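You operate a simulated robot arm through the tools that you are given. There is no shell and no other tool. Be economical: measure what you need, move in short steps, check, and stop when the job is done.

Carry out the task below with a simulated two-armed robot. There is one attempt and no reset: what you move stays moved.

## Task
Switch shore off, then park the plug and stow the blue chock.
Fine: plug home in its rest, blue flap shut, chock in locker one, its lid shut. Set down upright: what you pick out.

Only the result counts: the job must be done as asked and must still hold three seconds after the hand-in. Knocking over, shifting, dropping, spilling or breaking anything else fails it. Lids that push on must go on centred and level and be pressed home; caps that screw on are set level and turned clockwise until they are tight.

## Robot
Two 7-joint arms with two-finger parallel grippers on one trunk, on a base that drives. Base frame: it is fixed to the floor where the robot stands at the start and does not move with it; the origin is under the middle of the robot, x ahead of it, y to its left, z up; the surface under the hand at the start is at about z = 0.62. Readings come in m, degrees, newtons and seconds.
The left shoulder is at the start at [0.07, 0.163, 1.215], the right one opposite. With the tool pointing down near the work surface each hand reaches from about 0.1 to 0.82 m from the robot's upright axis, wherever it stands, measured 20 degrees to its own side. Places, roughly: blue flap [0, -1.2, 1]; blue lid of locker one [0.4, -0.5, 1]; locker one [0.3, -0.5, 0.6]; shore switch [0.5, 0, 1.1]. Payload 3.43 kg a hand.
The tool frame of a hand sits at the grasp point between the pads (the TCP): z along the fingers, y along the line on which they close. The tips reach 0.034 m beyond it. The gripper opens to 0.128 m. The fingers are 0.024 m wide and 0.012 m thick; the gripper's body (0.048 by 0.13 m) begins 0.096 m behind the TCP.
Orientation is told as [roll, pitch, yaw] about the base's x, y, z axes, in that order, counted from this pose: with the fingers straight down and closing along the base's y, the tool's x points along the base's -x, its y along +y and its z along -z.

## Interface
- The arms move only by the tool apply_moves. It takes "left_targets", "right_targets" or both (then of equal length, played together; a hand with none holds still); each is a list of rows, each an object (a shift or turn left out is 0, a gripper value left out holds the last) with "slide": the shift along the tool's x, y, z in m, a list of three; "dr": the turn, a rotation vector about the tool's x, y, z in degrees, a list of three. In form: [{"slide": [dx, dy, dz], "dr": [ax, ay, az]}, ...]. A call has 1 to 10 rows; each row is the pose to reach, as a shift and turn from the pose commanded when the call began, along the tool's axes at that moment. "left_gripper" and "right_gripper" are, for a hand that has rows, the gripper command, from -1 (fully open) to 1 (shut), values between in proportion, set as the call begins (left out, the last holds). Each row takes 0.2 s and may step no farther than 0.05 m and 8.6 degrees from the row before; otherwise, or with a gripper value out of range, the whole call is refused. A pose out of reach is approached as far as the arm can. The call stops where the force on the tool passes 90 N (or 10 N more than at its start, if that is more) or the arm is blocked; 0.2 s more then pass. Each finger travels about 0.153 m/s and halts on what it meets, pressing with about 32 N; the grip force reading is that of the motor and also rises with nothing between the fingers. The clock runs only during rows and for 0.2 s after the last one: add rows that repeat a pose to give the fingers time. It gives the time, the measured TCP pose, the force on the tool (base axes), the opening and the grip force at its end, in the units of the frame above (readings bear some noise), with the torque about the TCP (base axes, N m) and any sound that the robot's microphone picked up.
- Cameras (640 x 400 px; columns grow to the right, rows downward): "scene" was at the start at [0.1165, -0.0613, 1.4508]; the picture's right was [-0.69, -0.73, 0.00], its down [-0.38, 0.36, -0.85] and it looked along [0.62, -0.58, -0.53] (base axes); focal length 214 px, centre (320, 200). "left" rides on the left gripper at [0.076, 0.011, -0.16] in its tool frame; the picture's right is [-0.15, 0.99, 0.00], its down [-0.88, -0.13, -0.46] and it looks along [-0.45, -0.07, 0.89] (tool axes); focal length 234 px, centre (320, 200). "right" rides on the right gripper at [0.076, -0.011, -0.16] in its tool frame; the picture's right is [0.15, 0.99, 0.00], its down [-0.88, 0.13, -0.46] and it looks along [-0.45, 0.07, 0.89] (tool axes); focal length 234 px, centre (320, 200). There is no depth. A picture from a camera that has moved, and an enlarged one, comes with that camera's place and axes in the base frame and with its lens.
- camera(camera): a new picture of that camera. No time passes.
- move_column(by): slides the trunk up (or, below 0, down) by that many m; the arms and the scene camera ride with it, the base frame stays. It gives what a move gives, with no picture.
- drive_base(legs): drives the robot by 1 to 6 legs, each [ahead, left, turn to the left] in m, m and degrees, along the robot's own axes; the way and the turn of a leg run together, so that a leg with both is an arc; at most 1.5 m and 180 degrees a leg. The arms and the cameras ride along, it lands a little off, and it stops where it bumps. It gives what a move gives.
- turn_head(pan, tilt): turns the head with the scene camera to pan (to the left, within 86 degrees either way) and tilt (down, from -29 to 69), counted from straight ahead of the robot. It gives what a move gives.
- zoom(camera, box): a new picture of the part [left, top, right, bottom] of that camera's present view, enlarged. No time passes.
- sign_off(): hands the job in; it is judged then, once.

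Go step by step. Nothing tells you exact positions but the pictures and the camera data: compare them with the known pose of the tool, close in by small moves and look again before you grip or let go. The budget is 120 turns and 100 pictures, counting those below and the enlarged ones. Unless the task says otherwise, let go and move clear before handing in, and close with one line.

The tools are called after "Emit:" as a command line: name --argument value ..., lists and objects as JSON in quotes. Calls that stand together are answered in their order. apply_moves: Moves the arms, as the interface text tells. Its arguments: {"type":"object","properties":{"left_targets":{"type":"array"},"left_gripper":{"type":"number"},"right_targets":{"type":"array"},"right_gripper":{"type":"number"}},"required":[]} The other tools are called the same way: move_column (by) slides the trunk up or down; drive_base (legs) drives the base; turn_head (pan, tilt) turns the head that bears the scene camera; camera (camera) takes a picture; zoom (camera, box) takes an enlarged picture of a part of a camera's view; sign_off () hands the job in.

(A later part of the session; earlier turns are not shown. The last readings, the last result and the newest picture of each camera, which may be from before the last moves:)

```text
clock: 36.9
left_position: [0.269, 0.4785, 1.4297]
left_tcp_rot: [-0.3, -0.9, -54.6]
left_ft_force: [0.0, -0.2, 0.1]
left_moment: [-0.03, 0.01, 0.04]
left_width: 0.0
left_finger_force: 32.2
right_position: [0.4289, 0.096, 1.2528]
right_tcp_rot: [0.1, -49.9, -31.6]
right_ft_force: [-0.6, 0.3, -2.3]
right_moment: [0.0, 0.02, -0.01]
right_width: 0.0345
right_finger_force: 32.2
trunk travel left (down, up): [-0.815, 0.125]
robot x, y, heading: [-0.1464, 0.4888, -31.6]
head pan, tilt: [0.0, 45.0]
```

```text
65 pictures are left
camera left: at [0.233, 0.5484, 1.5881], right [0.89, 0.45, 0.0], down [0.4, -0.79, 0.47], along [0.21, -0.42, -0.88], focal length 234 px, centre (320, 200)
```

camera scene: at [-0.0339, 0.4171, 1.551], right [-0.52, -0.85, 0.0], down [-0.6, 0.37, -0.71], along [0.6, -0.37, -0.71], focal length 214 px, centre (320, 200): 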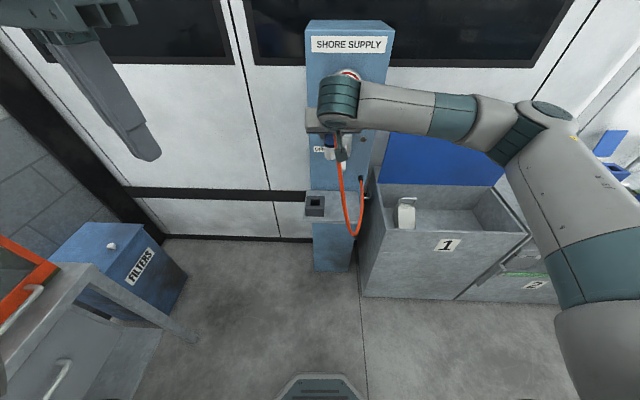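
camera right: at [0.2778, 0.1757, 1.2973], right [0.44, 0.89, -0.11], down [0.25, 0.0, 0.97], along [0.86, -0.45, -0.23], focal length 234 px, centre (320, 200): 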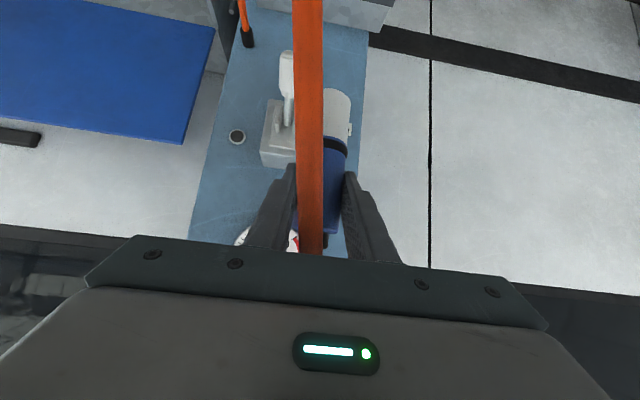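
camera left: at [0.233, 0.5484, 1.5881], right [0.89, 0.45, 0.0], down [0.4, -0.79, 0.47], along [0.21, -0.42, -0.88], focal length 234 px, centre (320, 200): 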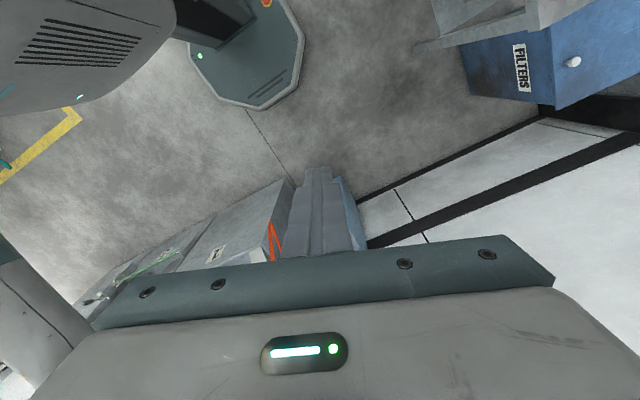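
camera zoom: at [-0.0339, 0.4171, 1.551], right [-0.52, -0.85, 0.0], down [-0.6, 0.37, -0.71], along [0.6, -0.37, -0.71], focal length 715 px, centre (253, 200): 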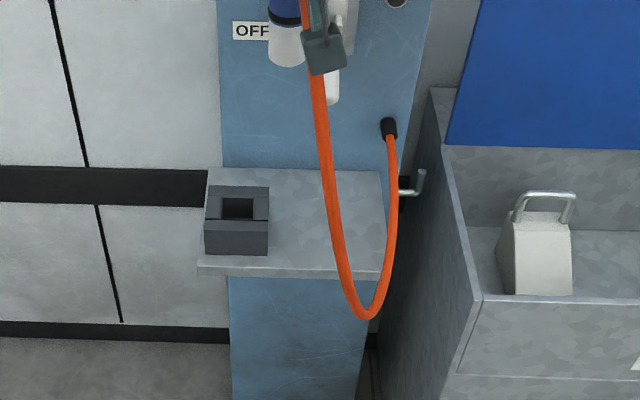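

From several views the rest top centres at about [0.523, 0.093, 0.889]. I pull the hand back and lower it a little, then drive forward 0.15 m to bring the rest into easy reach.

Emit:
apply_moves --right_targets '[{"slide": [0.03, 0.012, 0.003]}, {"slide": [0.06, 0.024, 0.006]}, {"slide": [0.09, 0.036, 0.008]}, {"slide": [0.12, 0.047, 0.011]}]'

Emit:
drive_base --legs '[[0.12, 0, 0]]'

Emit:
turn_head --pan 0 --tilt 50

Emit:
camera --camera "scene"

```text
clock: 37.9
left_position: [0.2686, 0.4797, 1.4309]
left_tcp_rot: [-0.3, -0.9, -54.6]
left_ft_force: [0.8, 0.0, 0.5]
left_moment: [-0.03, 0.03, 0.0]
left_width: 0.0002
left_finger_force: 32.0
right_position: [0.3945, 0.1721, 1.1551]
right_tcp_rot: [0.0, -50.0, -31.6]
right_ft_force: [-0.3, 0.0, -3.3]
right_moment: [0.02, 0.03, -0.04]
right_width: 0.0342
right_finger_force: 31.6
trunk travel left (down, up): [-0.815, 0.125]
robot x, y, heading: [-0.1468, 0.4837, -31.4]
head pan, tilt: [0.0, 45.0]
```

```text
clock: 39.1
left_position: [0.3661, 0.4177, 1.4304]
left_tcp_rot: [-0.2, -0.9, -54.5]
left_ft_force: [-0.3, 0.8, -0.6]
left_moment: [-0.04, -0.01, 0.0]
left_width: 0.0
left_finger_force: 32.2
right_position: [0.4933, 0.1105, 1.155]
right_tcp_rot: [0.0, -49.9, -31.5]
right_ft_force: [0.8, 0.3, -2.4]
right_moment: [0.01, -0.01, -0.02]
right_width: 0.0343
right_finger_force: 31.7
trunk travel left (down, up): [-0.815, 0.125]
robot x, y, heading: [-0.046, 0.423, -31.4]
head pan, tilt: [0.0, 45.0]
```

```text
clock: 39.8
left_position: [0.3682, 0.4166, 1.4301]
left_tcp_rot: [-0.2, -1.0, -54.4]
left_ft_force: [0.4, 0.5, 0.1]
left_moment: [0.01, 0.02, -0.01]
left_width: 0.0
left_finger_force: 32.4
right_position: [0.4947, 0.1088, 1.1548]
right_tcp_rot: [0.0, -49.9, -31.7]
right_ft_force: [0.8, 0.1, -2.6]
right_moment: [0.02, 0.06, -0.01]
right_width: 0.0348
right_finger_force: 31.7
trunk travel left (down, up): [-0.815, 0.125]
robot x, y, heading: [-0.0512, 0.4252, -31.7]
head pan, tilt: [0.0, 50.0]
```

```text
64 pictures are left
camera scene: at [0.0631, 0.357, 1.544], right [-0.52, -0.85, 0.0], down [-0.65, 0.4, -0.64], along [0.55, -0.34, -0.77], focal length 214 px, centre (320, 200)
```

scene: 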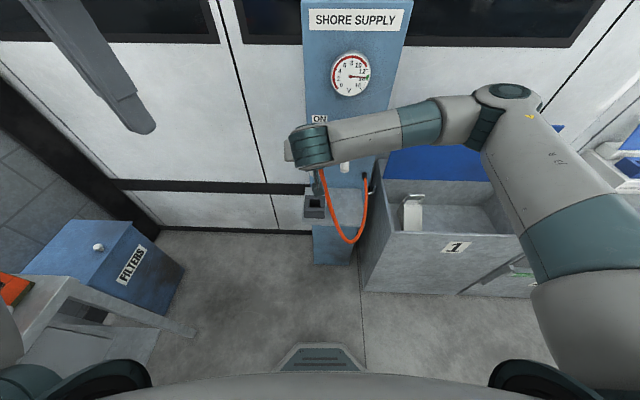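

The hand is close over the rest. I lower to about 0.12 m above the seated height and look with the hand camera.

Emit:
apply_moves --right_targets '[{"slide": [0.02, 0.001, 0.03]}, {"slide": [0.04, 0.001, 0.06]}, {"slide": [0.052, 0.001, 0.086]}]'

Emit:
camera --camera "right"

Emit:
zoom --camera "scene" --box '[260, 140, 420, 260]'

```text
clock: 40.6
left_position: [0.3692, 0.4161, 1.4299]
left_tcp_rot: [-0.4, -0.9, -54.5]
left_ft_force: [1.1, -0.1, -0.3]
left_moment: [0.02, -0.01, 0.02]
left_width: 0.0
left_finger_force: 32.1
right_position: [0.523, 0.0932, 1.0593]
right_tcp_rot: [0.1, -50.0, -31.7]
right_ft_force: [-0.5, -0.8, -2.2]
right_moment: [-0.02, 0.05, 0.01]
right_width: 0.0343
right_finger_force: 32.4
trunk travel left (down, up): [-0.815, 0.125]
robot x, y, heading: [-0.0474, 0.424, -31.8]
head pan, tilt: [0.0, 50.0]
```

```text
63 pictures are left
camera right: at [0.3721, 0.1739, 1.1031], right [0.44, 0.89, -0.11], down [0.25, 0.0, 0.97], along [0.86, -0.45, -0.23], focal length 234 px, centre (320, 200)
```

right: 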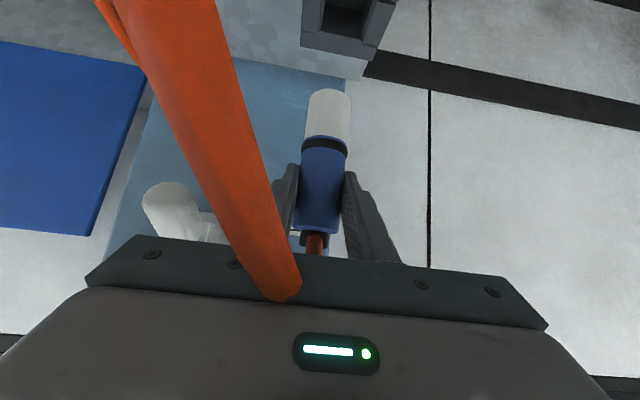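

```text
3.33 times, centred on (340, 200) of scene
camera zoom: at [0.0633, 0.3567, 1.544], right [-0.52, -0.85, 0.0], down [-0.65, 0.4, -0.64], along [0.55, -0.34, -0.77], focal length 715 px, centre (253, 200)
```

zoom: 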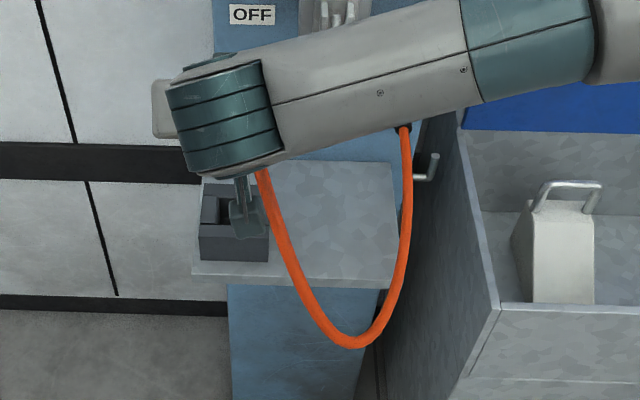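

Emit:
zoom --camera "right" --box '[260, 0, 420, 100]'

```text
4.00 times, centred on (340, 50) of right
camera zoom: at [0.3721, 0.1739, 1.1031], right [0.44, 0.89, -0.11], down [0.25, 0.0, 0.97], along [0.86, -0.45, -0.23], focal length 937 px, centre (240, 800)
```

zoom: 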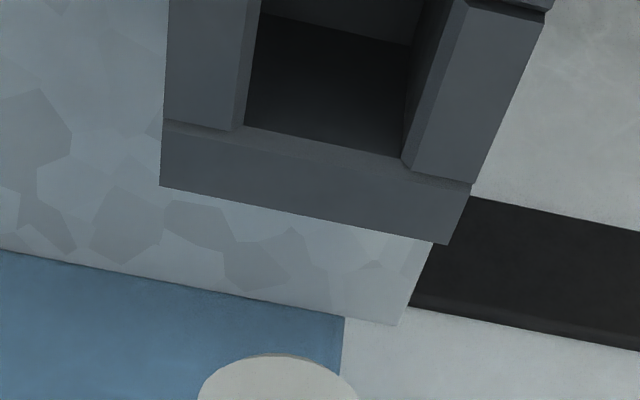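

The hole is about 43 mm square, centred some 6 mm left of the pin. I correct sideways and lower until the tip is about 2 cm above it.

Emit:
apply_moves --right_targets '[{"slide": [0.016, 0.006, 0.012]}, {"slide": [0.032, 0.006, 0.024]}, {"slide": [0.0465, 0.006, 0.0364]}]'

Emit:
zoom --camera "right" --box '[240, 0, 440, 160]'

Emit:
zoom --camera "scene" --box '[260, 140, 420, 260]'

```text
clock: 41.4
left_position: [0.3688, 0.416, 1.4302]
left_tcp_rot: [-0.1, -1.0, -54.5]
left_ft_force: [0.0, 0.1, -0.3]
left_moment: [-0.01, 0.04, -0.03]
left_width: 0.0001
left_finger_force: 32.6
right_position: [0.5252, 0.0985, 1.0002]
right_tcp_rot: [0.2, -49.8, -31.6]
right_ft_force: [0.5, 0.2, -3.1]
right_moment: [0.0, 0.02, 0.01]
right_width: 0.0343
right_finger_force: 31.6
trunk travel left (down, up): [-0.815, 0.125]
robot x, y, heading: [-0.0478, 0.4214, -31.3]
head pan, tilt: [0.0, 50.0]
```

```text
2.50 times, centred on (340, 80) of right
camera zoom: at [0.3747, 0.18, 1.0443], right [0.44, 0.89, -0.11], down [0.25, 0.0, 0.97], along [0.86, -0.45, -0.23], focal length 585 px, centre (270, 500)
```

zoom: 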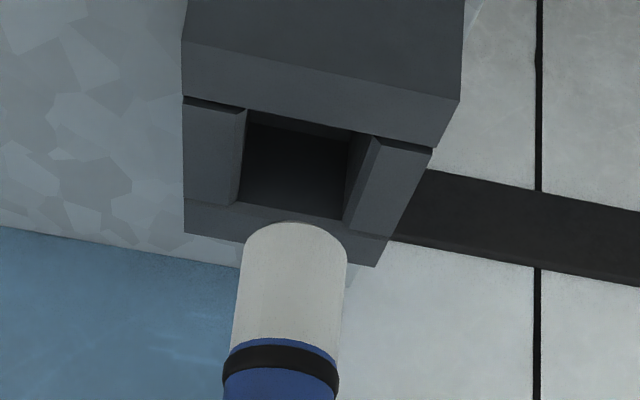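

```text
3.33 times, centred on (340, 200) of scene
camera zoom: at [0.0626, 0.3571, 1.5441], right [-0.52, -0.85, 0.0], down [-0.65, 0.4, -0.64], along [0.55, -0.34, -0.77], focal length 715 px, centre (253, 200)
```

zoom: 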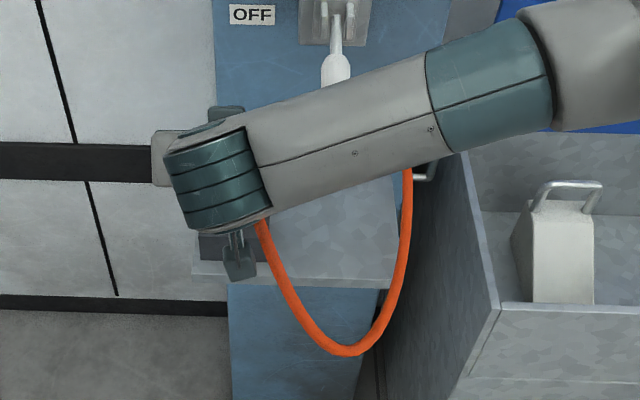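

The hole (40 mm) centre is at [0.522, 0.099] and the pin (34 mm) sits about 4 mm too deep. I correct and lower gently to the mouth.

Emit:
apply_moves --right_targets '[{"slide": [0.0026, -0.001, -0.003]}, {"slide": [0.0103, -0.001, 0.0034]}, {"slide": [0.018, -0.001, 0.0099]}, {"slide": [0.0256, -0.001, 0.0162]}]'

Emit:
zoom --camera "right" --box '[240, 0, 440, 160]'

```text
clock: 42.4
left_position: [0.368, 0.4161, 1.4303]
left_tcp_rot: [-0.3, -0.9, -54.4]
left_ft_force: [-0.4, -0.9, -0.2]
left_moment: [0.02, -0.03, -0.03]
left_width: 0.0
left_finger_force: 31.9
right_position: [0.521, 0.1014, 0.9707]
right_tcp_rot: [0.1, -49.9, -31.6]
right_ft_force: [0.5, 0.7, -2.8]
right_moment: [0.01, 0.03, -0.03]
right_width: 0.0341
right_finger_force: 32.1
trunk travel left (down, up): [-0.815, 0.125]
robot x, y, heading: [-0.0443, 0.4223, -31.5]
head pan, tilt: [0.0, 50.0]
```

```text
2.50 times, centred on (340, 80) of right
camera zoom: at [0.3699, 0.1815, 1.015], right [0.44, 0.89, -0.11], down [0.25, 0.0, 0.97], along [0.86, -0.45, -0.23], focal length 585 px, centre (270, 500)
```

zoom: 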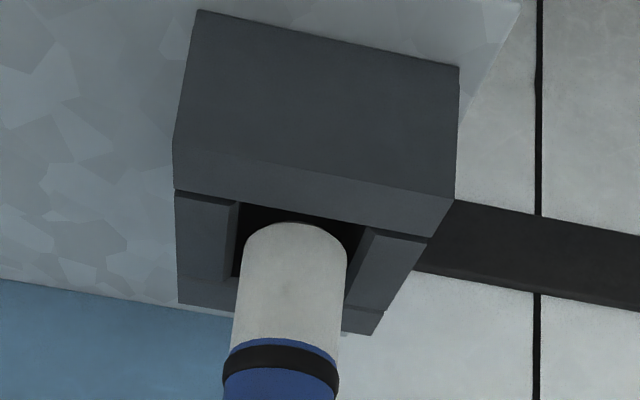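

The pin looks centred in the opening. I lower further in small steps, watching the force.

Emit:
apply_moves --right_targets '[{"slide": [0.0038, 0, 0.0032]}, {"slide": [0.0077, 0, 0.0064]}, {"slide": [0.0115, 0, 0.0096]}, {"slide": [0.0153, 0, 0.0129]}]'

Emit:
zoom --camera "right" --box '[240, 0, 440, 160]'

```text
clock: 43.4
left_position: [0.3691, 0.4168, 1.4301]
left_tcp_rot: [-0.3, -1.0, -54.6]
left_ft_force: [0.5, -0.1, 0.1]
left_moment: [-0.04, 0.03, 0.0]
left_width: 0.0
left_finger_force: 31.9
right_position: [0.5215, 0.1001, 0.9506]
right_tcp_rot: [-0.1, -49.8, -31.6]
right_ft_force: [0.7, 0.7, -2.8]
right_moment: [0.0, 0.0, 0.02]
right_width: 0.0345
right_finger_force: 31.5
trunk travel left (down, up): [-0.815, 0.125]
robot x, y, heading: [-0.0456, 0.4237, -31.6]
head pan, tilt: [0.0, 50.0]
```

```text
2.50 times, centred on (340, 80) of right
camera zoom: at [0.3702, 0.1816, 0.9951], right [0.44, 0.89, -0.11], down [0.25, 0.0, 0.97], along [0.86, -0.45, -0.23], focal length 585 px, centre (270, 500)
```

zoom: 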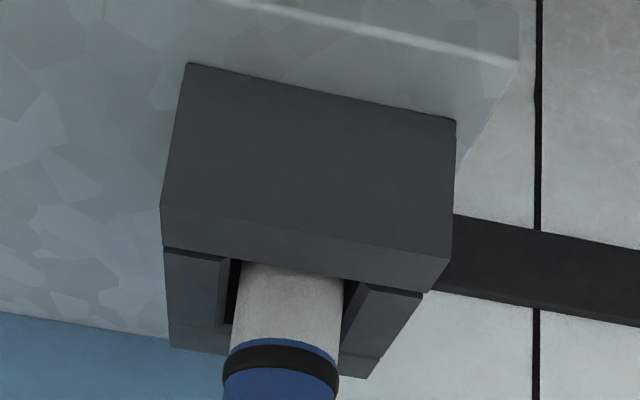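

The pin is inside the block. I keep lowering until it seats.

Emit:
apply_moves --right_targets '[{"slide": [0.0031, 0, 0.0026]}, {"slide": [0.0061, 0, 0.0051]}, {"slide": [0.0092, 0, 0.0077]}]'

Emit:
zoom --camera "right" --box '[240, 0, 440, 160]'

```text
clock: 44.2
left_position: [0.3692, 0.4167, 1.4305]
left_tcp_rot: [-0.3, -0.9, -54.6]
left_ft_force: [-0.6, 0.9, -0.5]
left_moment: [0.01, -0.02, -0.02]
left_width: 0.0
left_finger_force: 31.7
right_position: [0.5202, 0.101, 0.9394]
right_tcp_rot: [0.2, -49.9, -31.8]
right_ft_force: [0.6, -0.5, -3.3]
right_moment: [0.02, 0.04, 0.02]
right_width: 0.0341
right_finger_force: 31.9
trunk travel left (down, up): [-0.815, 0.125]
robot x, y, heading: [-0.0464, 0.4257, -31.6]
head pan, tilt: [0.0, 50.0]
```

```text
2.50 times, centred on (340, 80) of right
camera zoom: at [0.3699, 0.1822, 0.983], right [0.44, 0.89, -0.11], down [0.25, 0.0, 0.97], along [0.86, -0.45, -0.23], focal length 585 px, centre (270, 500)
```

zoom: 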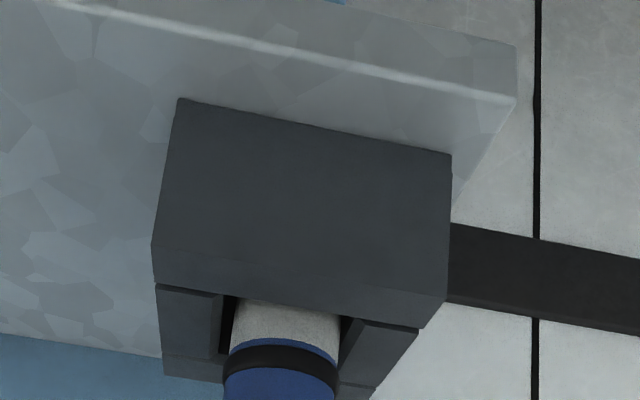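

Emit:
apply_moves --right_targets '[{"slide": [0.0023, 0, 0.0019]}, {"slide": [0.0046, 0, 0.0039]}, {"slide": [0.0069, 0, 0.0058]}]'

```text
clock: 45.0
left_position: [0.366, 0.4191, 1.4318]
left_tcp_rot: [-0.2, -1.0, -54.5]
left_ft_force: [0.3, -0.3, 0.0]
left_moment: [0.0, 0.0, 0.0]
left_width: 0.0003
left_finger_force: 31.6
right_position: [0.5203, 0.1013, 0.9356]
right_tcp_rot: [0.2, -50.5, -31.7]
right_ft_force: [-1.1, -1.4, 24.1]
right_moment: [-0.21, -0.28, 0.08]
right_width: 0.0345
right_finger_force: 31.9
trunk travel left (down, up): [-0.815, 0.125]
robot x, y, heading: [-0.0499, 0.4227, -31.6]
head pan, tilt: [0.0, 50.0]
```

Contact with 24 N at the same depth the plug had in the inlet, so it's seated. I open and look before backing off.

Emit:
apply_moves --right_targets '[{"slide": [0, 0, 0]}, {"slide": [0, 0, 0]}, {"slide": [0, 0, 0]}]' --right_gripper -0.1

Emit:
camera --camera "right"

```text
clock: 45.8
left_position: [0.369, 0.416, 1.4291]
left_tcp_rot: [-0.4, -0.9, -54.5]
left_ft_force: [1.0, 0.2, -0.1]
left_moment: [0.02, 0.02, 0.04]
left_width: 0.0
left_finger_force: 32.0
right_position: [0.5208, 0.1004, 0.9285]
right_tcp_rot: [0.0, -49.8, -31.6]
right_ft_force: [0.1, 0.4, 0.3]
right_moment: [0.0, 0.02, -0.05]
right_width: 0.0704
right_finger_force: 0.0
trunk travel left (down, up): [-0.815, 0.125]
robot x, y, heading: [-0.0514, 0.4239, -31.5]
head pan, tilt: [0.0, 50.0]
```

```text
55 pictures are left
camera right: at [0.3697, 0.1819, 0.9735], right [0.44, 0.89, -0.11], down [0.25, 0.0, 0.97], along [0.86, -0.45, -0.23], focal length 234 px, centre (320, 200)
```

right: 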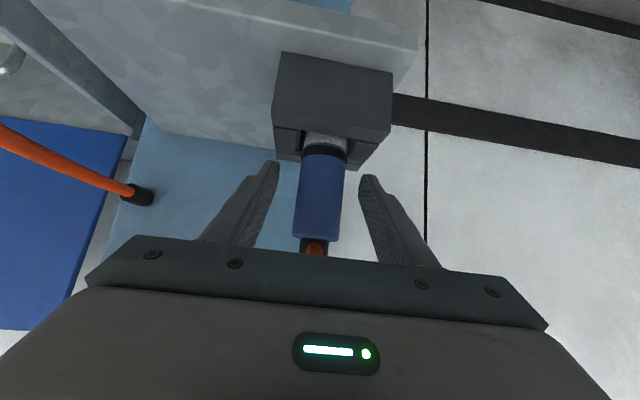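

Emit:
zoom --camera "scene" --box '[250, 110, 410, 250]'

```text
2.86 times, centred on (330, 180) of scene
camera zoom: at [0.0631, 0.357, 1.544], right [-0.52, -0.85, 0.0], down [-0.65, 0.4, -0.64], along [0.55, -0.34, -0.77], focal length 613 px, centre (291, 257)
```

zoom: 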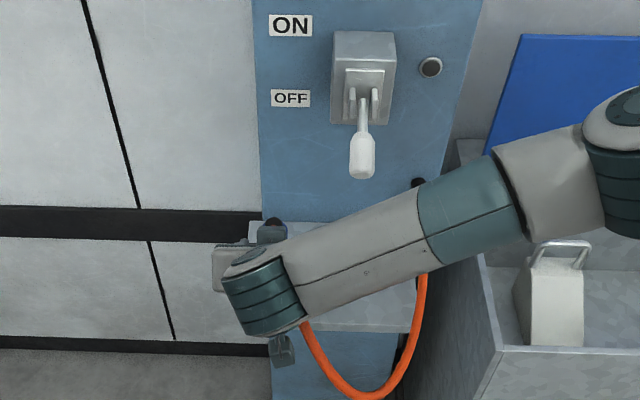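

I back the hand straight off along its own axis, then check that the plug stays put.

Emit:
apply_moves --right_targets '[{"slide": [0, 0, -0.03]}, {"slide": [0, 0, -0.06]}, {"slide": [0, 0, -0.09]}, {"slide": [0, 0, -0.12]}, {"slide": [0, 0, -0.15]}]'

Emit:
camera --camera "right"

Emit:
camera --camera "scene"

```text
clock: 47.0
left_position: [0.3685, 0.4178, 1.4298]
left_tcp_rot: [-0.1, -1.0, -54.4]
left_ft_force: [-0.8, 0.4, 0.0]
left_moment: [-0.02, 0.01, -0.01]
left_width: 0.0002
left_finger_force: 32.1
right_position: [0.4237, 0.1615, 1.0282]
right_tcp_rot: [0.0, -50.0, -31.6]
right_ft_force: [-0.2, -0.3, 0.7]
right_moment: [-0.04, 0.01, 0.0]
right_width: 0.0703
right_finger_force: 0.0
trunk travel left (down, up): [-0.815, 0.125]
robot x, y, heading: [-0.0465, 0.4237, -31.4]
head pan, tilt: [0.0, 50.0]
```

```text
53 pictures are left
camera right: at [0.2719, 0.2428, 1.0722], right [0.44, 0.89, -0.11], down [0.25, 0.0, 0.97], along [0.86, -0.45, -0.23], focal length 234 px, centre (320, 200)
```

right: 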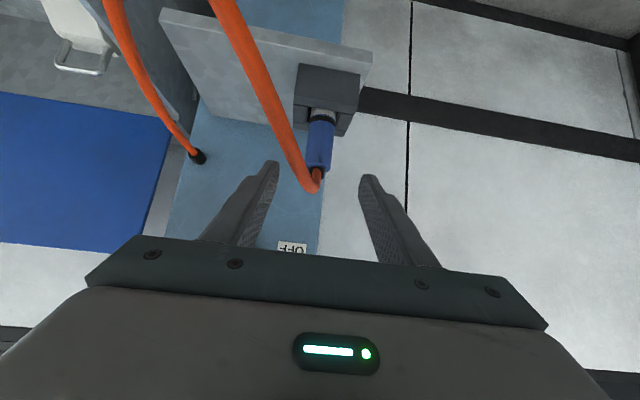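

```text
52 pictures are left
camera scene: at [0.0622, 0.3582, 1.5441], right [-0.52, -0.85, 0.0], down [-0.65, 0.4, -0.64], along [0.55, -0.34, -0.77], focal length 214 px, centre (320, 200)
```

scene: 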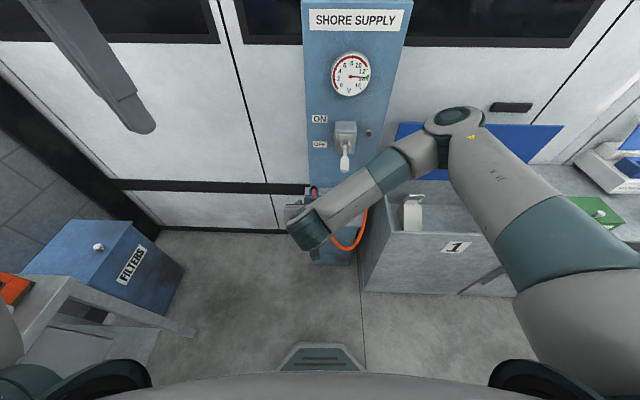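

The plug stands in its rest. I raise the hand, back off and drive to the right again toward the inlet.

Emit:
apply_moves --right_targets '[{"slide": [-0.03, 0, -0.025]}, {"slide": [-0.06, 0, -0.05]}, {"slide": [-0.09, 0, -0.075]}, {"slide": [-0.12, 0, -0.1]}]'

Emit:
drive_base --legs '[[-0.1, 0, 0], [0, -1.1, 0]]'

Emit:
turn_head --pan 0 --tilt 42

Emit:
camera --camera "scene"

```text
clock: 48.0
left_position: [0.3679, 0.4167, 1.4301]
left_tcp_rot: [-0.3, -1.1, -54.5]
left_ft_force: [0.6, -0.1, 0.2]
left_moment: [-0.02, 0.01, -0.01]
left_width: 0.0001
left_finger_force: 32.1
right_position: [0.4189, 0.1616, 1.1828]
right_tcp_rot: [0.0, -50.0, -31.6]
right_ft_force: [-0.8, 0.9, 0.8]
right_moment: [-0.01, 0.01, 0.04]
right_width: 0.0705
right_finger_force: 0.1
trunk travel left (down, up): [-0.815, 0.125]
robot x, y, heading: [-0.045, 0.4228, -31.8]
head pan, tilt: [0.0, 50.0]
```

```text
clock: 54.3
left_position: [-0.2847, -0.4601, 1.4305]
left_tcp_rot: [-0.4, -1.0, -54.0]
left_ft_force: [1.0, 0.0, -0.1]
left_moment: [0.0, 0.01, -0.01]
left_width: 0.0001
left_finger_force: 32.2
right_position: [-0.2308, -0.7166, 1.1831]
right_tcp_rot: [0.0, -50.0, -31.2]
right_ft_force: [-0.3, -0.4, 0.2]
right_moment: [0.0, -0.07, 0.01]
right_width: 0.0703
right_finger_force: 0.0
trunk travel left (down, up): [-0.815, 0.125]
robot x, y, heading: [-0.6991, -0.457, -31.1]
head pan, tilt: [0.0, 50.0]
```

```text
clock: 55.0
left_position: [-0.2848, -0.4617, 1.4289]
left_tcp_rot: [-0.2, -1.1, -54.1]
left_ft_force: [-0.1, -0.2, -0.1]
left_moment: [0.03, 0.01, -0.01]
left_width: 0.0
left_finger_force: 31.8
right_position: [-0.231, -0.7172, 1.1832]
right_tcp_rot: [0.1, -50.0, -31.2]
right_ft_force: [-0.9, 0.0, -0.3]
right_moment: [-0.02, 0.01, -0.02]
right_width: 0.0701
right_finger_force: 0.1
trunk travel left (down, up): [-0.815, 0.125]
robot x, y, heading: [-0.7015, -0.4582, -31.3]
head pan, tilt: [0.0, 42.0]
```

```text
51 pictures are left
camera scene: at [-0.585, -0.5261, 1.5553], right [-0.52, -0.86, 0.0], down [-0.57, 0.35, -0.74], along [0.64, -0.38, -0.67], focal length 214 px, centre (320, 200)
```

scene: 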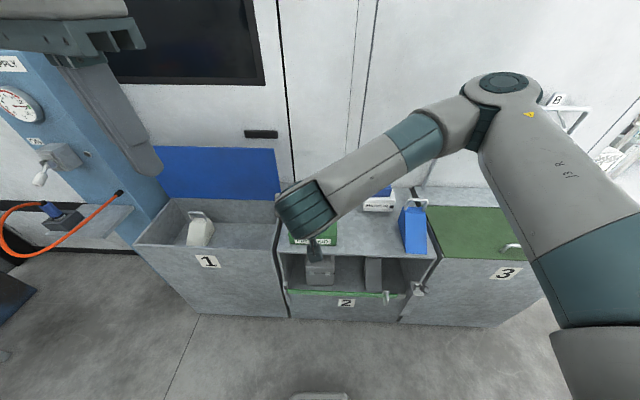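

The plug is parked with its cable hanging clear. The open flap is about 0.093 m wide, leaning back, hinge near z 0.965 and top near z 1.075. I'll drive in and plan to straddle it by its side edges.

Emit:
drive_base --legs '[[0.18, -0.05, 0]]'

Emit:
apply_moves --right_targets '[{"slide": [0, -0.045, 0]}, {"slide": [0, -0.09, 0]}, {"slide": [0, -0.135, 0]}, {"slide": [0, -0.18, 0]}, {"slide": [0, -0.225, 0]}]' --right_gripper -1

Emit:
camera --camera "right"

Emit:
camera --camera "scene"

```text
clock: 56.5
left_position: [-0.1582, -0.595, 1.4309]
left_tcp_rot: [-0.3, -1.2, -54.2]
left_ft_force: [-0.8, 0.5, 0.9]
left_moment: [-0.04, -0.04, 0.0]
left_width: 0.0
left_finger_force: 31.7
right_position: [-0.1054, -0.8519, 1.1832]
right_tcp_rot: [0.0, -50.1, -31.3]
right_ft_force: [-0.7, 0.9, -0.3]
right_moment: [-0.01, 0.0, 0.01]
right_width: 0.0702
right_finger_force: 0.0
trunk travel left (down, up): [-0.815, 0.125]
robot x, y, heading: [-0.5755, -0.591, -30.9]
head pan, tilt: [0.0, 42.0]
```

```text
clock: 57.8
left_position: [-0.1599, -0.5993, 1.4316]
left_tcp_rot: [-0.1, -1.0, -54.3]
left_ft_force: [-0.2, 0.3, 0.3]
left_moment: [0.03, -0.07, 0.0]
left_width: 0.0
left_finger_force: 31.8
right_position: [-0.2004, -1.0579, 1.185]
right_tcp_rot: [0.1, -50.0, -31.5]
right_ft_force: [0.9, 0.1, -0.1]
right_moment: [-0.01, -0.03, 0.02]
right_width: 0.128
right_finger_force: 0.0
right hand out of reach, approached as far as the arm can: row 4, 5
trunk travel left (down, up): [-0.815, 0.125]
robot x, y, heading: [-0.5725, -0.5927, -31.1]
head pan, tilt: [0.0, 42.0]
```

```text
50 pictures are left
camera right: at [-0.3517, -0.9779, 1.2294], right [0.43, 0.89, -0.11], down [0.25, 0.0, 0.97], along [0.87, -0.45, -0.23], focal length 234 px, centre (320, 200)
```

right: 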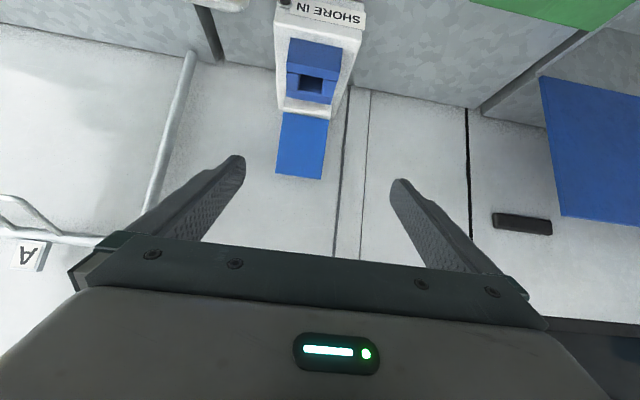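

```text
49 pictures are left
camera scene: at [-0.4607, -0.6648, 1.5555], right [-0.52, -0.86, 0.0], down [-0.57, 0.35, -0.74], along [0.64, -0.38, -0.67], focal length 214 px, centre (320, 200)
```

scene: 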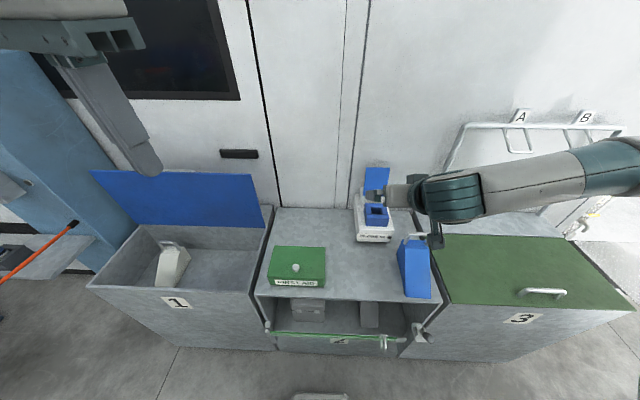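

Emit:
zoom --camera "right" --box '[240, 20, 400, 190]'

Emit:
zoom --camera "scene" --box '[330, 150, 450, 310]'

```text
2.35 times, centred on (320, 105) of right
camera zoom: at [-0.3517, -0.9779, 1.2294], right [0.43, 0.89, -0.11], down [0.25, 0.0, 0.97], along [0.87, -0.45, -0.23], focal length 551 px, centre (320, 424)
```

zoom: 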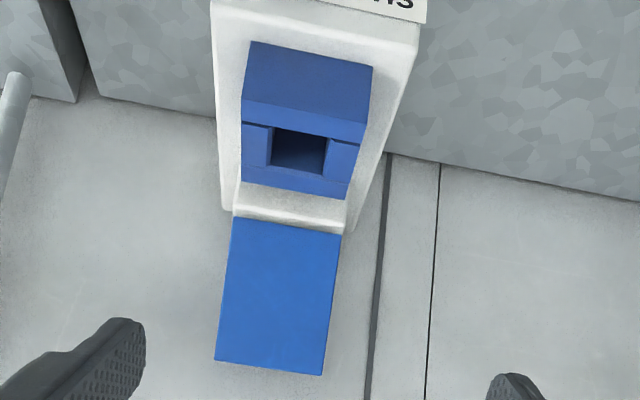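

```text
2.50 times, centred on (390, 230) of scene
camera zoom: at [-0.4607, -0.6648, 1.5555], right [-0.52, -0.86, 0.0], down [-0.57, 0.35, -0.74], along [0.64, -0.38, -0.67], focal length 536 px, centre (145, 125)
```

zoom: 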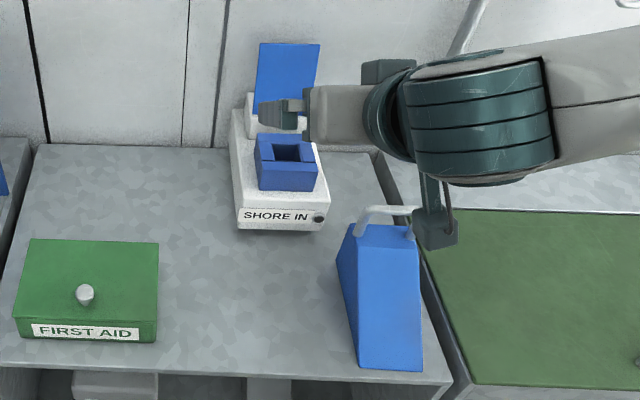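

The flap leans back nearly onto the wall (top at n≈0.69, wall≈0.695), so I'll straddle it about mid-height with the tips just past it. I drive 5 cm closer and advance the open hand most of the way.

Emit:
drive_base --legs '[[0.05, 0, 0]]'

Emit:
apply_moves --right_targets '[{"slide": [-0.01, -0.014, 0.035]}, {"slide": [-0.02, -0.028, 0.07]}, {"slide": [-0.03, -0.028, 0.105]}, {"slide": [-0.035, -0.028, 0.14]}, {"slide": [-0.038, -0.028, 0.17]}]'

Emit:
camera --camera "right"

```text
clock: 58.7
left_position: [-0.1222, -0.6172, 1.4325]
left_tcp_rot: [0.0, -1.5, -54.2]
left_ft_force: [0.3, 0.8, 0.5]
left_moment: [-0.05, -0.08, -0.01]
left_width: 0.0
left_finger_force: 31.8
right_position: [-0.1609, -1.0769, 1.1905]
right_tcp_rot: [0.0, -50.3, -31.2]
right_ft_force: [-0.4, -0.8, -0.3]
right_moment: [-0.01, -0.06, 0.01]
right_width: 0.1282
right_finger_force: 0.1
trunk travel left (down, up): [-0.815, 0.125]
robot x, y, heading: [-0.5293, -0.6213, -31.1]
head pan, tilt: [0.0, 42.0]
```

```text
clock: 59.9
left_position: [-0.116, -0.6222, 1.4309]
left_tcp_rot: [-0.2, -1.1, -54.4]
left_ft_force: [0.0, 0.0, 0.9]
left_moment: [-0.01, 0.04, 0.03]
left_width: 0.0
left_finger_force: 32.1
right_position: [-0.0376, -1.1846, 1.1045]
right_tcp_rot: [0.0, -49.9, -31.3]
right_ft_force: [-0.6, -0.4, 0.4]
right_moment: [-0.03, -0.02, -0.01]
right_width: 0.1278
right_finger_force: 0.1
trunk travel left (down, up): [-0.815, 0.125]
robot x, y, heading: [-0.5346, -0.617, -31.0]
head pan, tilt: [0.0, 42.0]
```

```text
46 pictures are left
camera right: at [-0.1892, -1.1043, 1.1489], right [0.43, 0.89, -0.11], down [0.25, 0.0, 0.97], along [0.87, -0.45, -0.23], focal length 234 px, centre (320, 200)
```

right: 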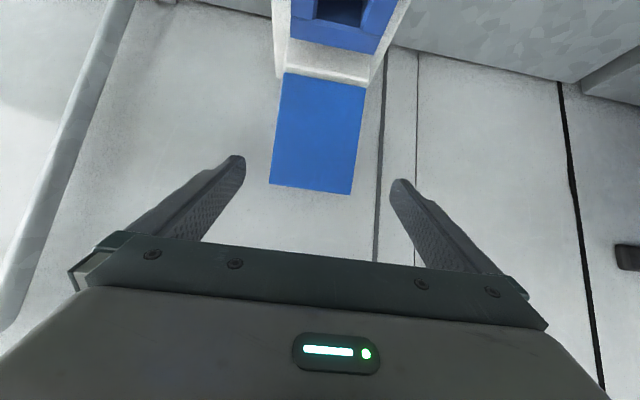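

Centred on the flap. I advance the last 8.5 cm so the fingers straddle it.

Emit:
apply_moves --right_targets '[{"slide": [0.001, -0.003, 0.03]}, {"slide": [0.002, -0.003, 0.06]}, {"slide": [0.002, -0.003, 0.085]}]'

Emit:
camera --camera "right"

Emit:
zoom --camera "scene" --box '[300, 130, 460, 290]'

```text
clock: 60.7
left_position: [-0.1152, -0.6222, 1.4294]
left_tcp_rot: [-0.2, -1.1, -54.3]
left_ft_force: [-0.1, 0.3, -0.5]
left_moment: [0.04, 0.01, 0.0]
left_width: 0.0
left_finger_force: 31.9
right_position: [0.0156, -1.2207, 1.0485]
right_tcp_rot: [0.0, -49.9, -31.2]
right_ft_force: [0.0, -0.4, 0.3]
right_moment: [0.0, 0.0, 0.0]
right_width: 0.1283
right_finger_force: 0.1
trunk travel left (down, up): [-0.815, 0.125]
robot x, y, heading: [-0.5299, -0.6223, -31.2]
head pan, tilt: [0.0, 42.0]
```

```text
45 pictures are left
camera right: at [-0.1347, -1.1407, 1.0924], right [0.43, 0.9, -0.11], down [0.25, 0.0, 0.97], along [0.87, -0.45, -0.23], focal length 234 px, centre (320, 200)
```

right: 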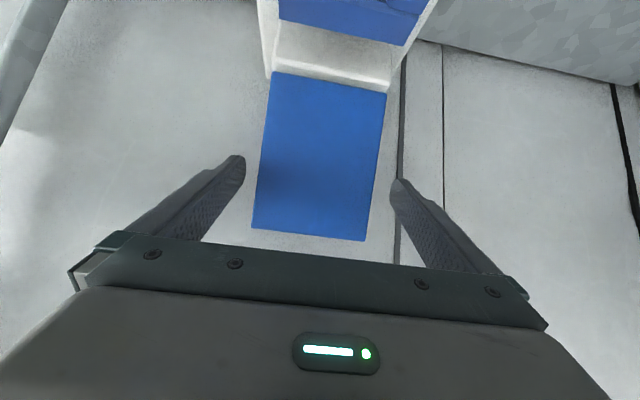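

```text
2.50 times, centred on (380, 210) of scene
camera zoom: at [-0.4146, -0.6878, 1.5553], right [-0.52, -0.86, 0.0], down [-0.57, 0.35, -0.74], along [0.64, -0.38, -0.67], focal length 536 px, centre (170, 175)
```

zoom: 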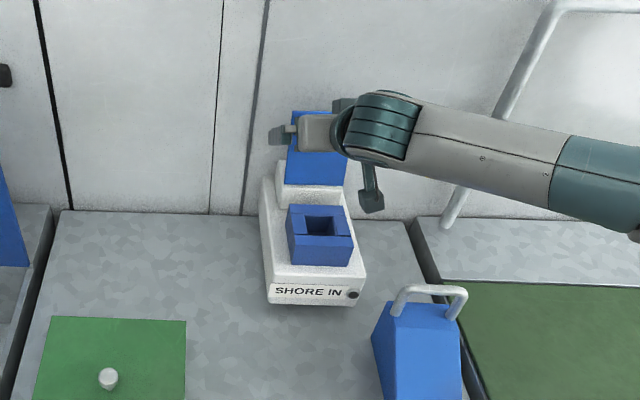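

The fingers straddle the flap. I close on its side edges.

Emit:
apply_moves --right_targets '[{"slide": [0, 0, 0]}, {"slide": [0, 0, 0]}]' --right_gripper 1

Emit:
camera --camera "right"

```text
clock: 61.3
left_position: [-0.1158, -0.6242, 1.4308]
left_tcp_rot: [-0.2, -1.1, -54.2]
left_ft_force: [-0.2, -0.1, 0.3]
left_moment: [0.02, -0.02, -0.01]
left_width: 0.0
left_finger_force: 32.0
right_position: [0.0148, -1.2229, 1.0479]
right_tcp_rot: [0.2, -49.9, -31.4]
right_ft_force: [-2.3, -6.6, 1.4]
right_moment: [0.0, -0.29, -0.84]
right_width: 0.0953
right_finger_force: 45.2
trunk travel left (down, up): [-0.815, 0.125]
robot x, y, heading: [-0.5309, -0.6215, -31.3]
head pan, tilt: [0.0, 42.0]
```

```text
43 pictures are left
camera right: at [-0.136, -1.1424, 1.0924], right [0.43, 0.89, -0.11], down [0.25, 0.0, 0.97], along [0.86, -0.45, -0.23], focal length 234 px, centre (320, 200)
```

right: 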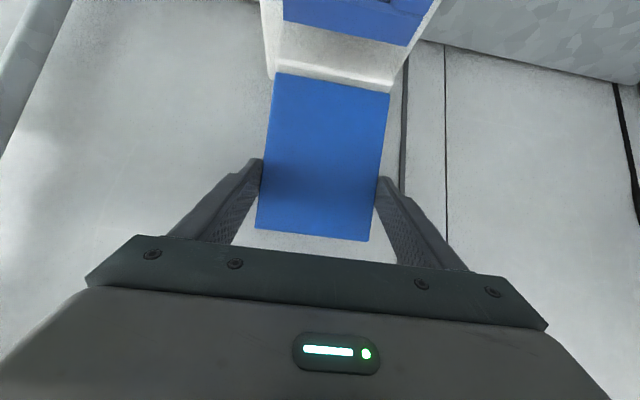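

Gripped on the edges (width 0.095). I swing it forward along its hinge arc.

Emit:
apply_moves --right_targets '[{"slide": [0.003, 0, -0.0097]}, {"slide": [0.0061, 0, -0.0194]}, {"slide": [0.0115, 0, -0.028]}, {"slide": [0.0171, 0, -0.0367]}, {"slide": [0.0246, 0, -0.0435]}, {"slide": [0.0321, 0, -0.0503]}, {"slide": [0.0411, 0, -0.055]}, {"slide": [0.0502, 0, -0.0597]}]'

Emit:
camera --camera "right"

Emit:
zoom --camera "scene" --box '[300, 130, 460, 290]'

```text
clock: 63.1
left_position: [-0.1129, -0.6236, 1.4297]
left_tcp_rot: [-0.3, -0.9, -54.1]
left_ft_force: [0.7, -0.3, 0.0]
left_moment: [0.02, -0.01, -0.02]
left_width: 0.0001
left_finger_force: 32.2
right_position: [-0.0491, -1.1807, 1.0496]
right_tcp_rot: [0.3, -49.9, -31.2]
right_ft_force: [13.3, -6.8, -2.6]
right_moment: [-1.1, -0.74, 0.13]
right_width: 0.0954
right_finger_force: 44.7
trunk travel left (down, up): [-0.815, 0.125]
robot x, y, heading: [-0.5335, -0.619, -31.2]
head pan, tilt: [0.0, 42.0]
```

```text
42 pictures are left
camera right: at [-0.2007, -1.1013, 1.0935], right [0.43, 0.9, -0.11], down [0.25, 0.0, 0.97], along [0.87, -0.44, -0.23], focal length 234 px, centre (320, 200)
```

right: 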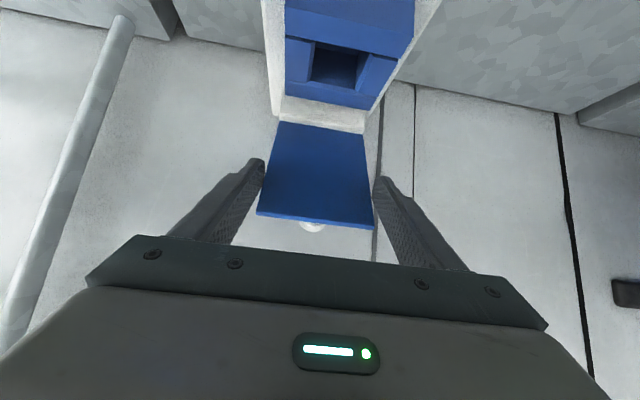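

```text
2.50 times, centred on (380, 210) of scene
camera zoom: at [-0.4126, -0.6891, 1.5552], right [-0.52, -0.86, 0.0], down [-0.57, 0.35, -0.74], along [0.63, -0.38, -0.67], focal length 536 px, centre (170, 175)
```

zoom: 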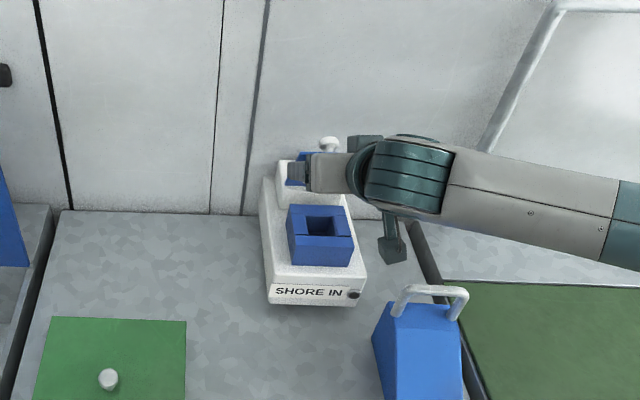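

The flap is past vertical, showing a white knob on its outer side. I carry it further forward, then release.

Emit:
apply_moves --right_targets '[{"slide": [0.01, 0, -0.001]}, {"slide": [0.02, 0, -0.003]}, {"slide": [0.03, 0, -0.0035]}, {"slide": [0.04, 0, -0.0035]}]'

Emit:
camera --camera "right"

```text
clock: 64.1
left_position: [-0.1137, -0.6194, 1.4293]
left_tcp_rot: [-0.4, -1.1, -54.1]
left_ft_force: [1.1, 0.7, -0.3]
left_moment: [-0.04, 0.02, -0.01]
left_width: 0.0
left_finger_force: 32.0
right_position: [-0.0745, -1.1615, 1.0203]
right_tcp_rot: [0.0, -49.8, -30.9]
right_ft_force: [0.9, 1.1, -0.5]
right_moment: [-0.02, 0.02, -0.02]
right_width: 0.0
right_finger_force: 32.8
trunk travel left (down, up): [-0.815, 0.125]
robot x, y, heading: [-0.5285, -0.6173, -31.0]
head pan, tilt: [0.0, 42.0]
```

```text
40 pictures are left
camera right: at [-0.2258, -1.0826, 1.0643], right [0.43, 0.9, -0.11], down [0.26, 0.0, 0.97], along [0.87, -0.44, -0.23], focal length 234 px, centre (320, 200)
```

right: 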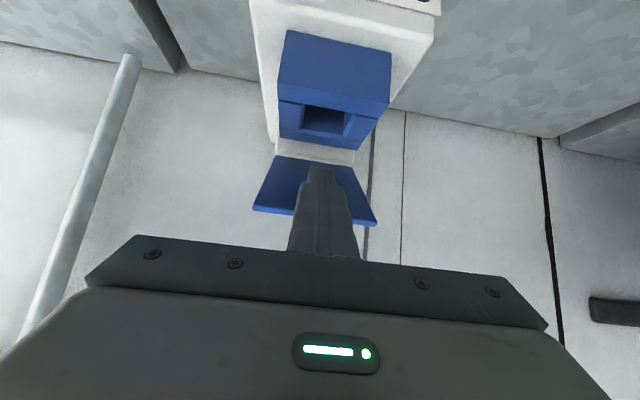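

The fingers slipped off and closed beneath the flap, which is now leaning forward. I withdraw horizontally from under it.

Emit:
apply_moves --right_targets '[{"slide": [0.019, 0, -0.023]}, {"slide": [0.038, 0, -0.046]}, {"slide": [0.057, 0, -0.069]}, {"slide": [0.077, 0, -0.092]}, {"slide": [0.09, 0, -0.107]}]'

Emit:
camera --camera "right"

Emit:
zoom --camera "scene" --box '[300, 130, 460, 290]'

```text
clock: 65.3
left_position: [-0.1178, -0.6225, 1.4309]
left_tcp_rot: [-0.2, -1.1, -54.0]
left_ft_force: [0.3, -0.1, -0.4]
left_moment: [0.02, -0.05, -0.04]
left_width: 0.0
left_finger_force: 32.0
right_position: [-0.1794, -1.1303, 1.0241]
right_tcp_rot: [3.7, -48.6, -33.8]
right_ft_force: [-0.3, 0.1, -0.7]
right_moment: [-0.04, -0.05, -0.04]
right_width: 0.0003
right_finger_force: 32.9
right hand out of reach, approached as far as the arm can: row 3, 4, 5
trunk travel left (down, up): [-0.815, 0.125]
robot x, y, heading: [-0.5287, -0.6208, -31.2]
head pan, tilt: [0.0, 42.0]
```

```text
39 pictures are left
camera right: at [-0.3314, -1.053, 1.0718], right [0.43, 0.9, -0.07], down [0.25, -0.05, 0.97], along [0.87, -0.43, -0.25], focal length 234 px, centre (320, 200)
```

right: 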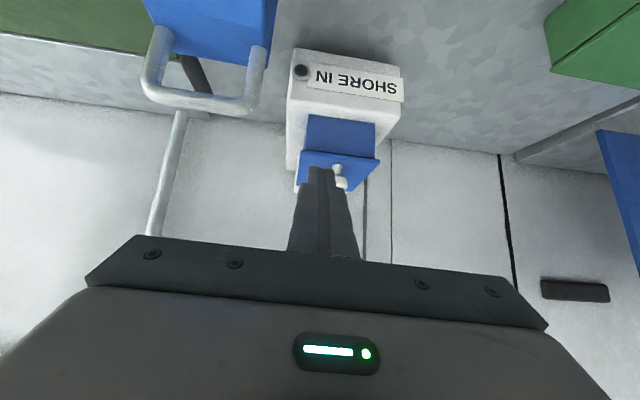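

```text
2.50 times, centred on (380, 210) of scene
camera zoom: at [-0.4169, -0.6876, 1.5552], right [-0.52, -0.86, 0.0], down [-0.57, 0.35, -0.74], along [0.64, -0.38, -0.67], focal length 536 px, centre (170, 175)
```

zoom: 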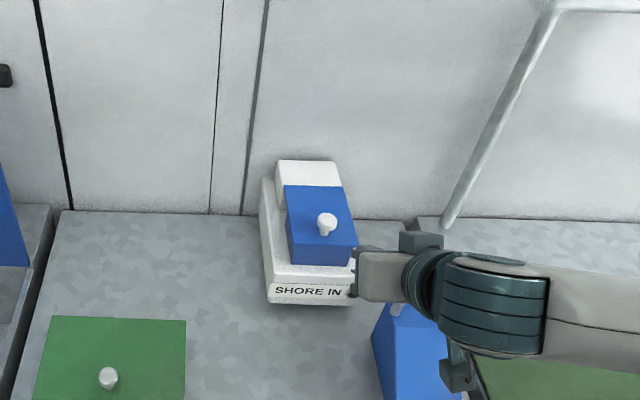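

The flap has dropped shut over the inlet. I lift the hand clear, turn it straight down and bring it over the chock.

Emit:
apply_moves --right_targets '[{"slide": [-0.034, 0, -0.029]}, {"slide": [-0.069, 0, -0.058], "dr": [0, 8.3, 0]}, {"slide": [-0.1, -0.018, -0.088], "dr": [0, 16.6, 0]}, {"slide": [-0.125, -0.04, -0.12], "dr": [0, 25, 0]}, {"slide": [-0.125, -0.06, -0.131], "dr": [0, 33.3, 0]}, {"slide": [-0.125, -0.08, -0.131], "dr": [0, 41.6, 0]}, {"slide": [-0.125, -0.1, -0.131], "dr": [0, 50, 0]}, {"slide": [-0.125, -0.1, -0.131], "dr": [0, 50, 0]}]' --right_gripper -1

Emit:
camera --camera "right"

Emit:
camera --camera "scene"

```text
clock: 67.1
left_position: [-0.1164, -0.622, 1.4303]
left_tcp_rot: [-0.1, -1.1, -54.2]
left_ft_force: [-0.3, 0.0, 0.7]
left_moment: [-0.04, -0.02, -0.01]
left_width: 0.0
left_finger_force: 31.7
right_position: [-0.2479, -1.2059, 1.2074]
right_tcp_rot: [0.0, 0.3, -31.2]
right_ft_force: [-0.2, -0.3, -0.7]
right_moment: [-0.01, 0.01, 0.02]
right_width: 0.1281
right_finger_force: 0.1
trunk travel left (down, up): [-0.815, 0.125]
robot x, y, heading: [-0.5324, -0.619, -31.2]
head pan, tilt: [0.0, 42.0]
```

```text
37 pictures are left
camera right: at [-0.3182, -1.1756, 1.3661], right [0.39, 0.92, 0.0], down [0.82, -0.35, 0.45], along [0.42, -0.17, -0.89], focal length 234 px, centre (320, 200)
```

right: 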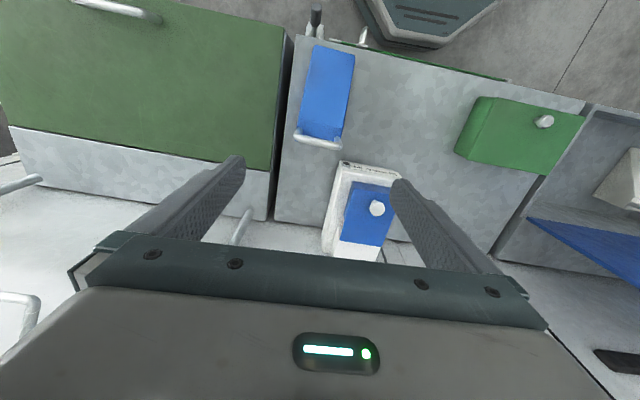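

```text
36 pictures are left
camera scene: at [-0.4157, -0.6873, 1.5554], right [-0.52, -0.86, 0.0], down [-0.57, 0.35, -0.74], along [0.64, -0.38, -0.67], focal length 214 px, centre (320, 200)
```

scene: 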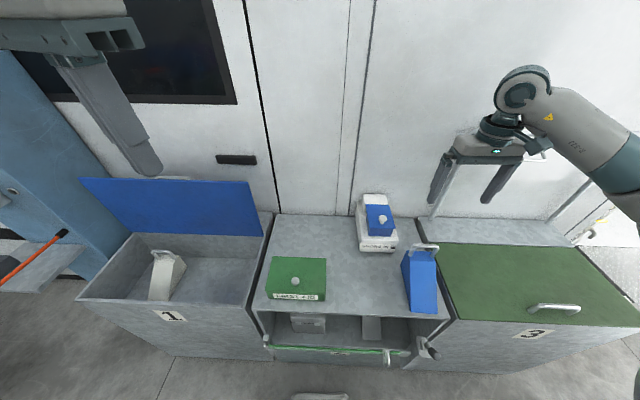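

The flap looks shut. I zoom on the chock and inlet to measure the chock's body.

Emit:
zoom --camera "right" --box '[260, 20, 420, 270]'

Emit:
zoom --camera "scene" --box '[340, 180, 480, 330]'

```text
1.60 times, centred on (340, 145) of right
camera zoom: at [-0.3182, -1.1756, 1.3661], right [0.39, 0.92, 0.0], down [0.82, -0.35, 0.45], along [0.42, -0.17, -0.89], focal length 375 px, centre (288, 288)
```

zoom: 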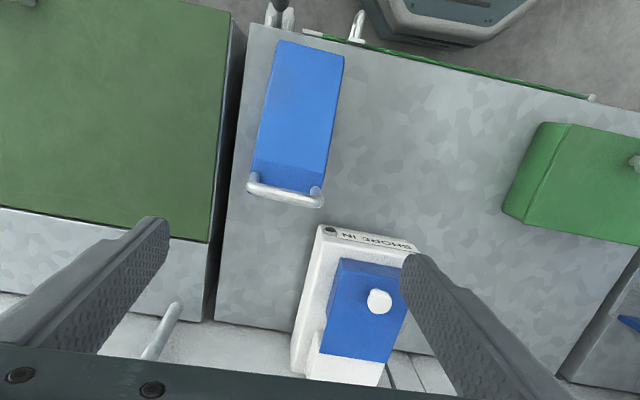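

```text
2.67 times, centred on (410, 255) of scene
camera zoom: at [-0.4157, -0.6873, 1.5554], right [-0.52, -0.86, 0.0], down [-0.57, 0.35, -0.74], along [0.64, -0.38, -0.67], focal length 572 px, centre (80, 53)
```

zoom: 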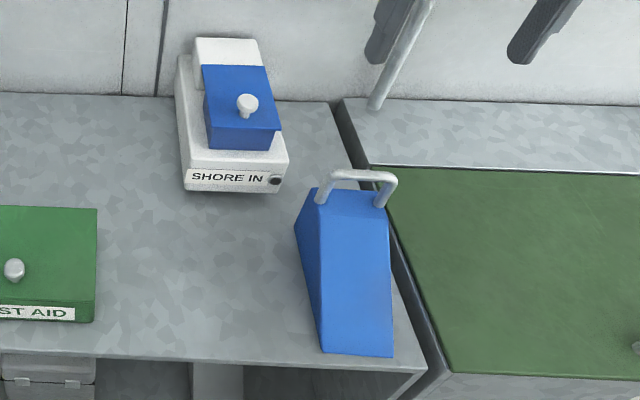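

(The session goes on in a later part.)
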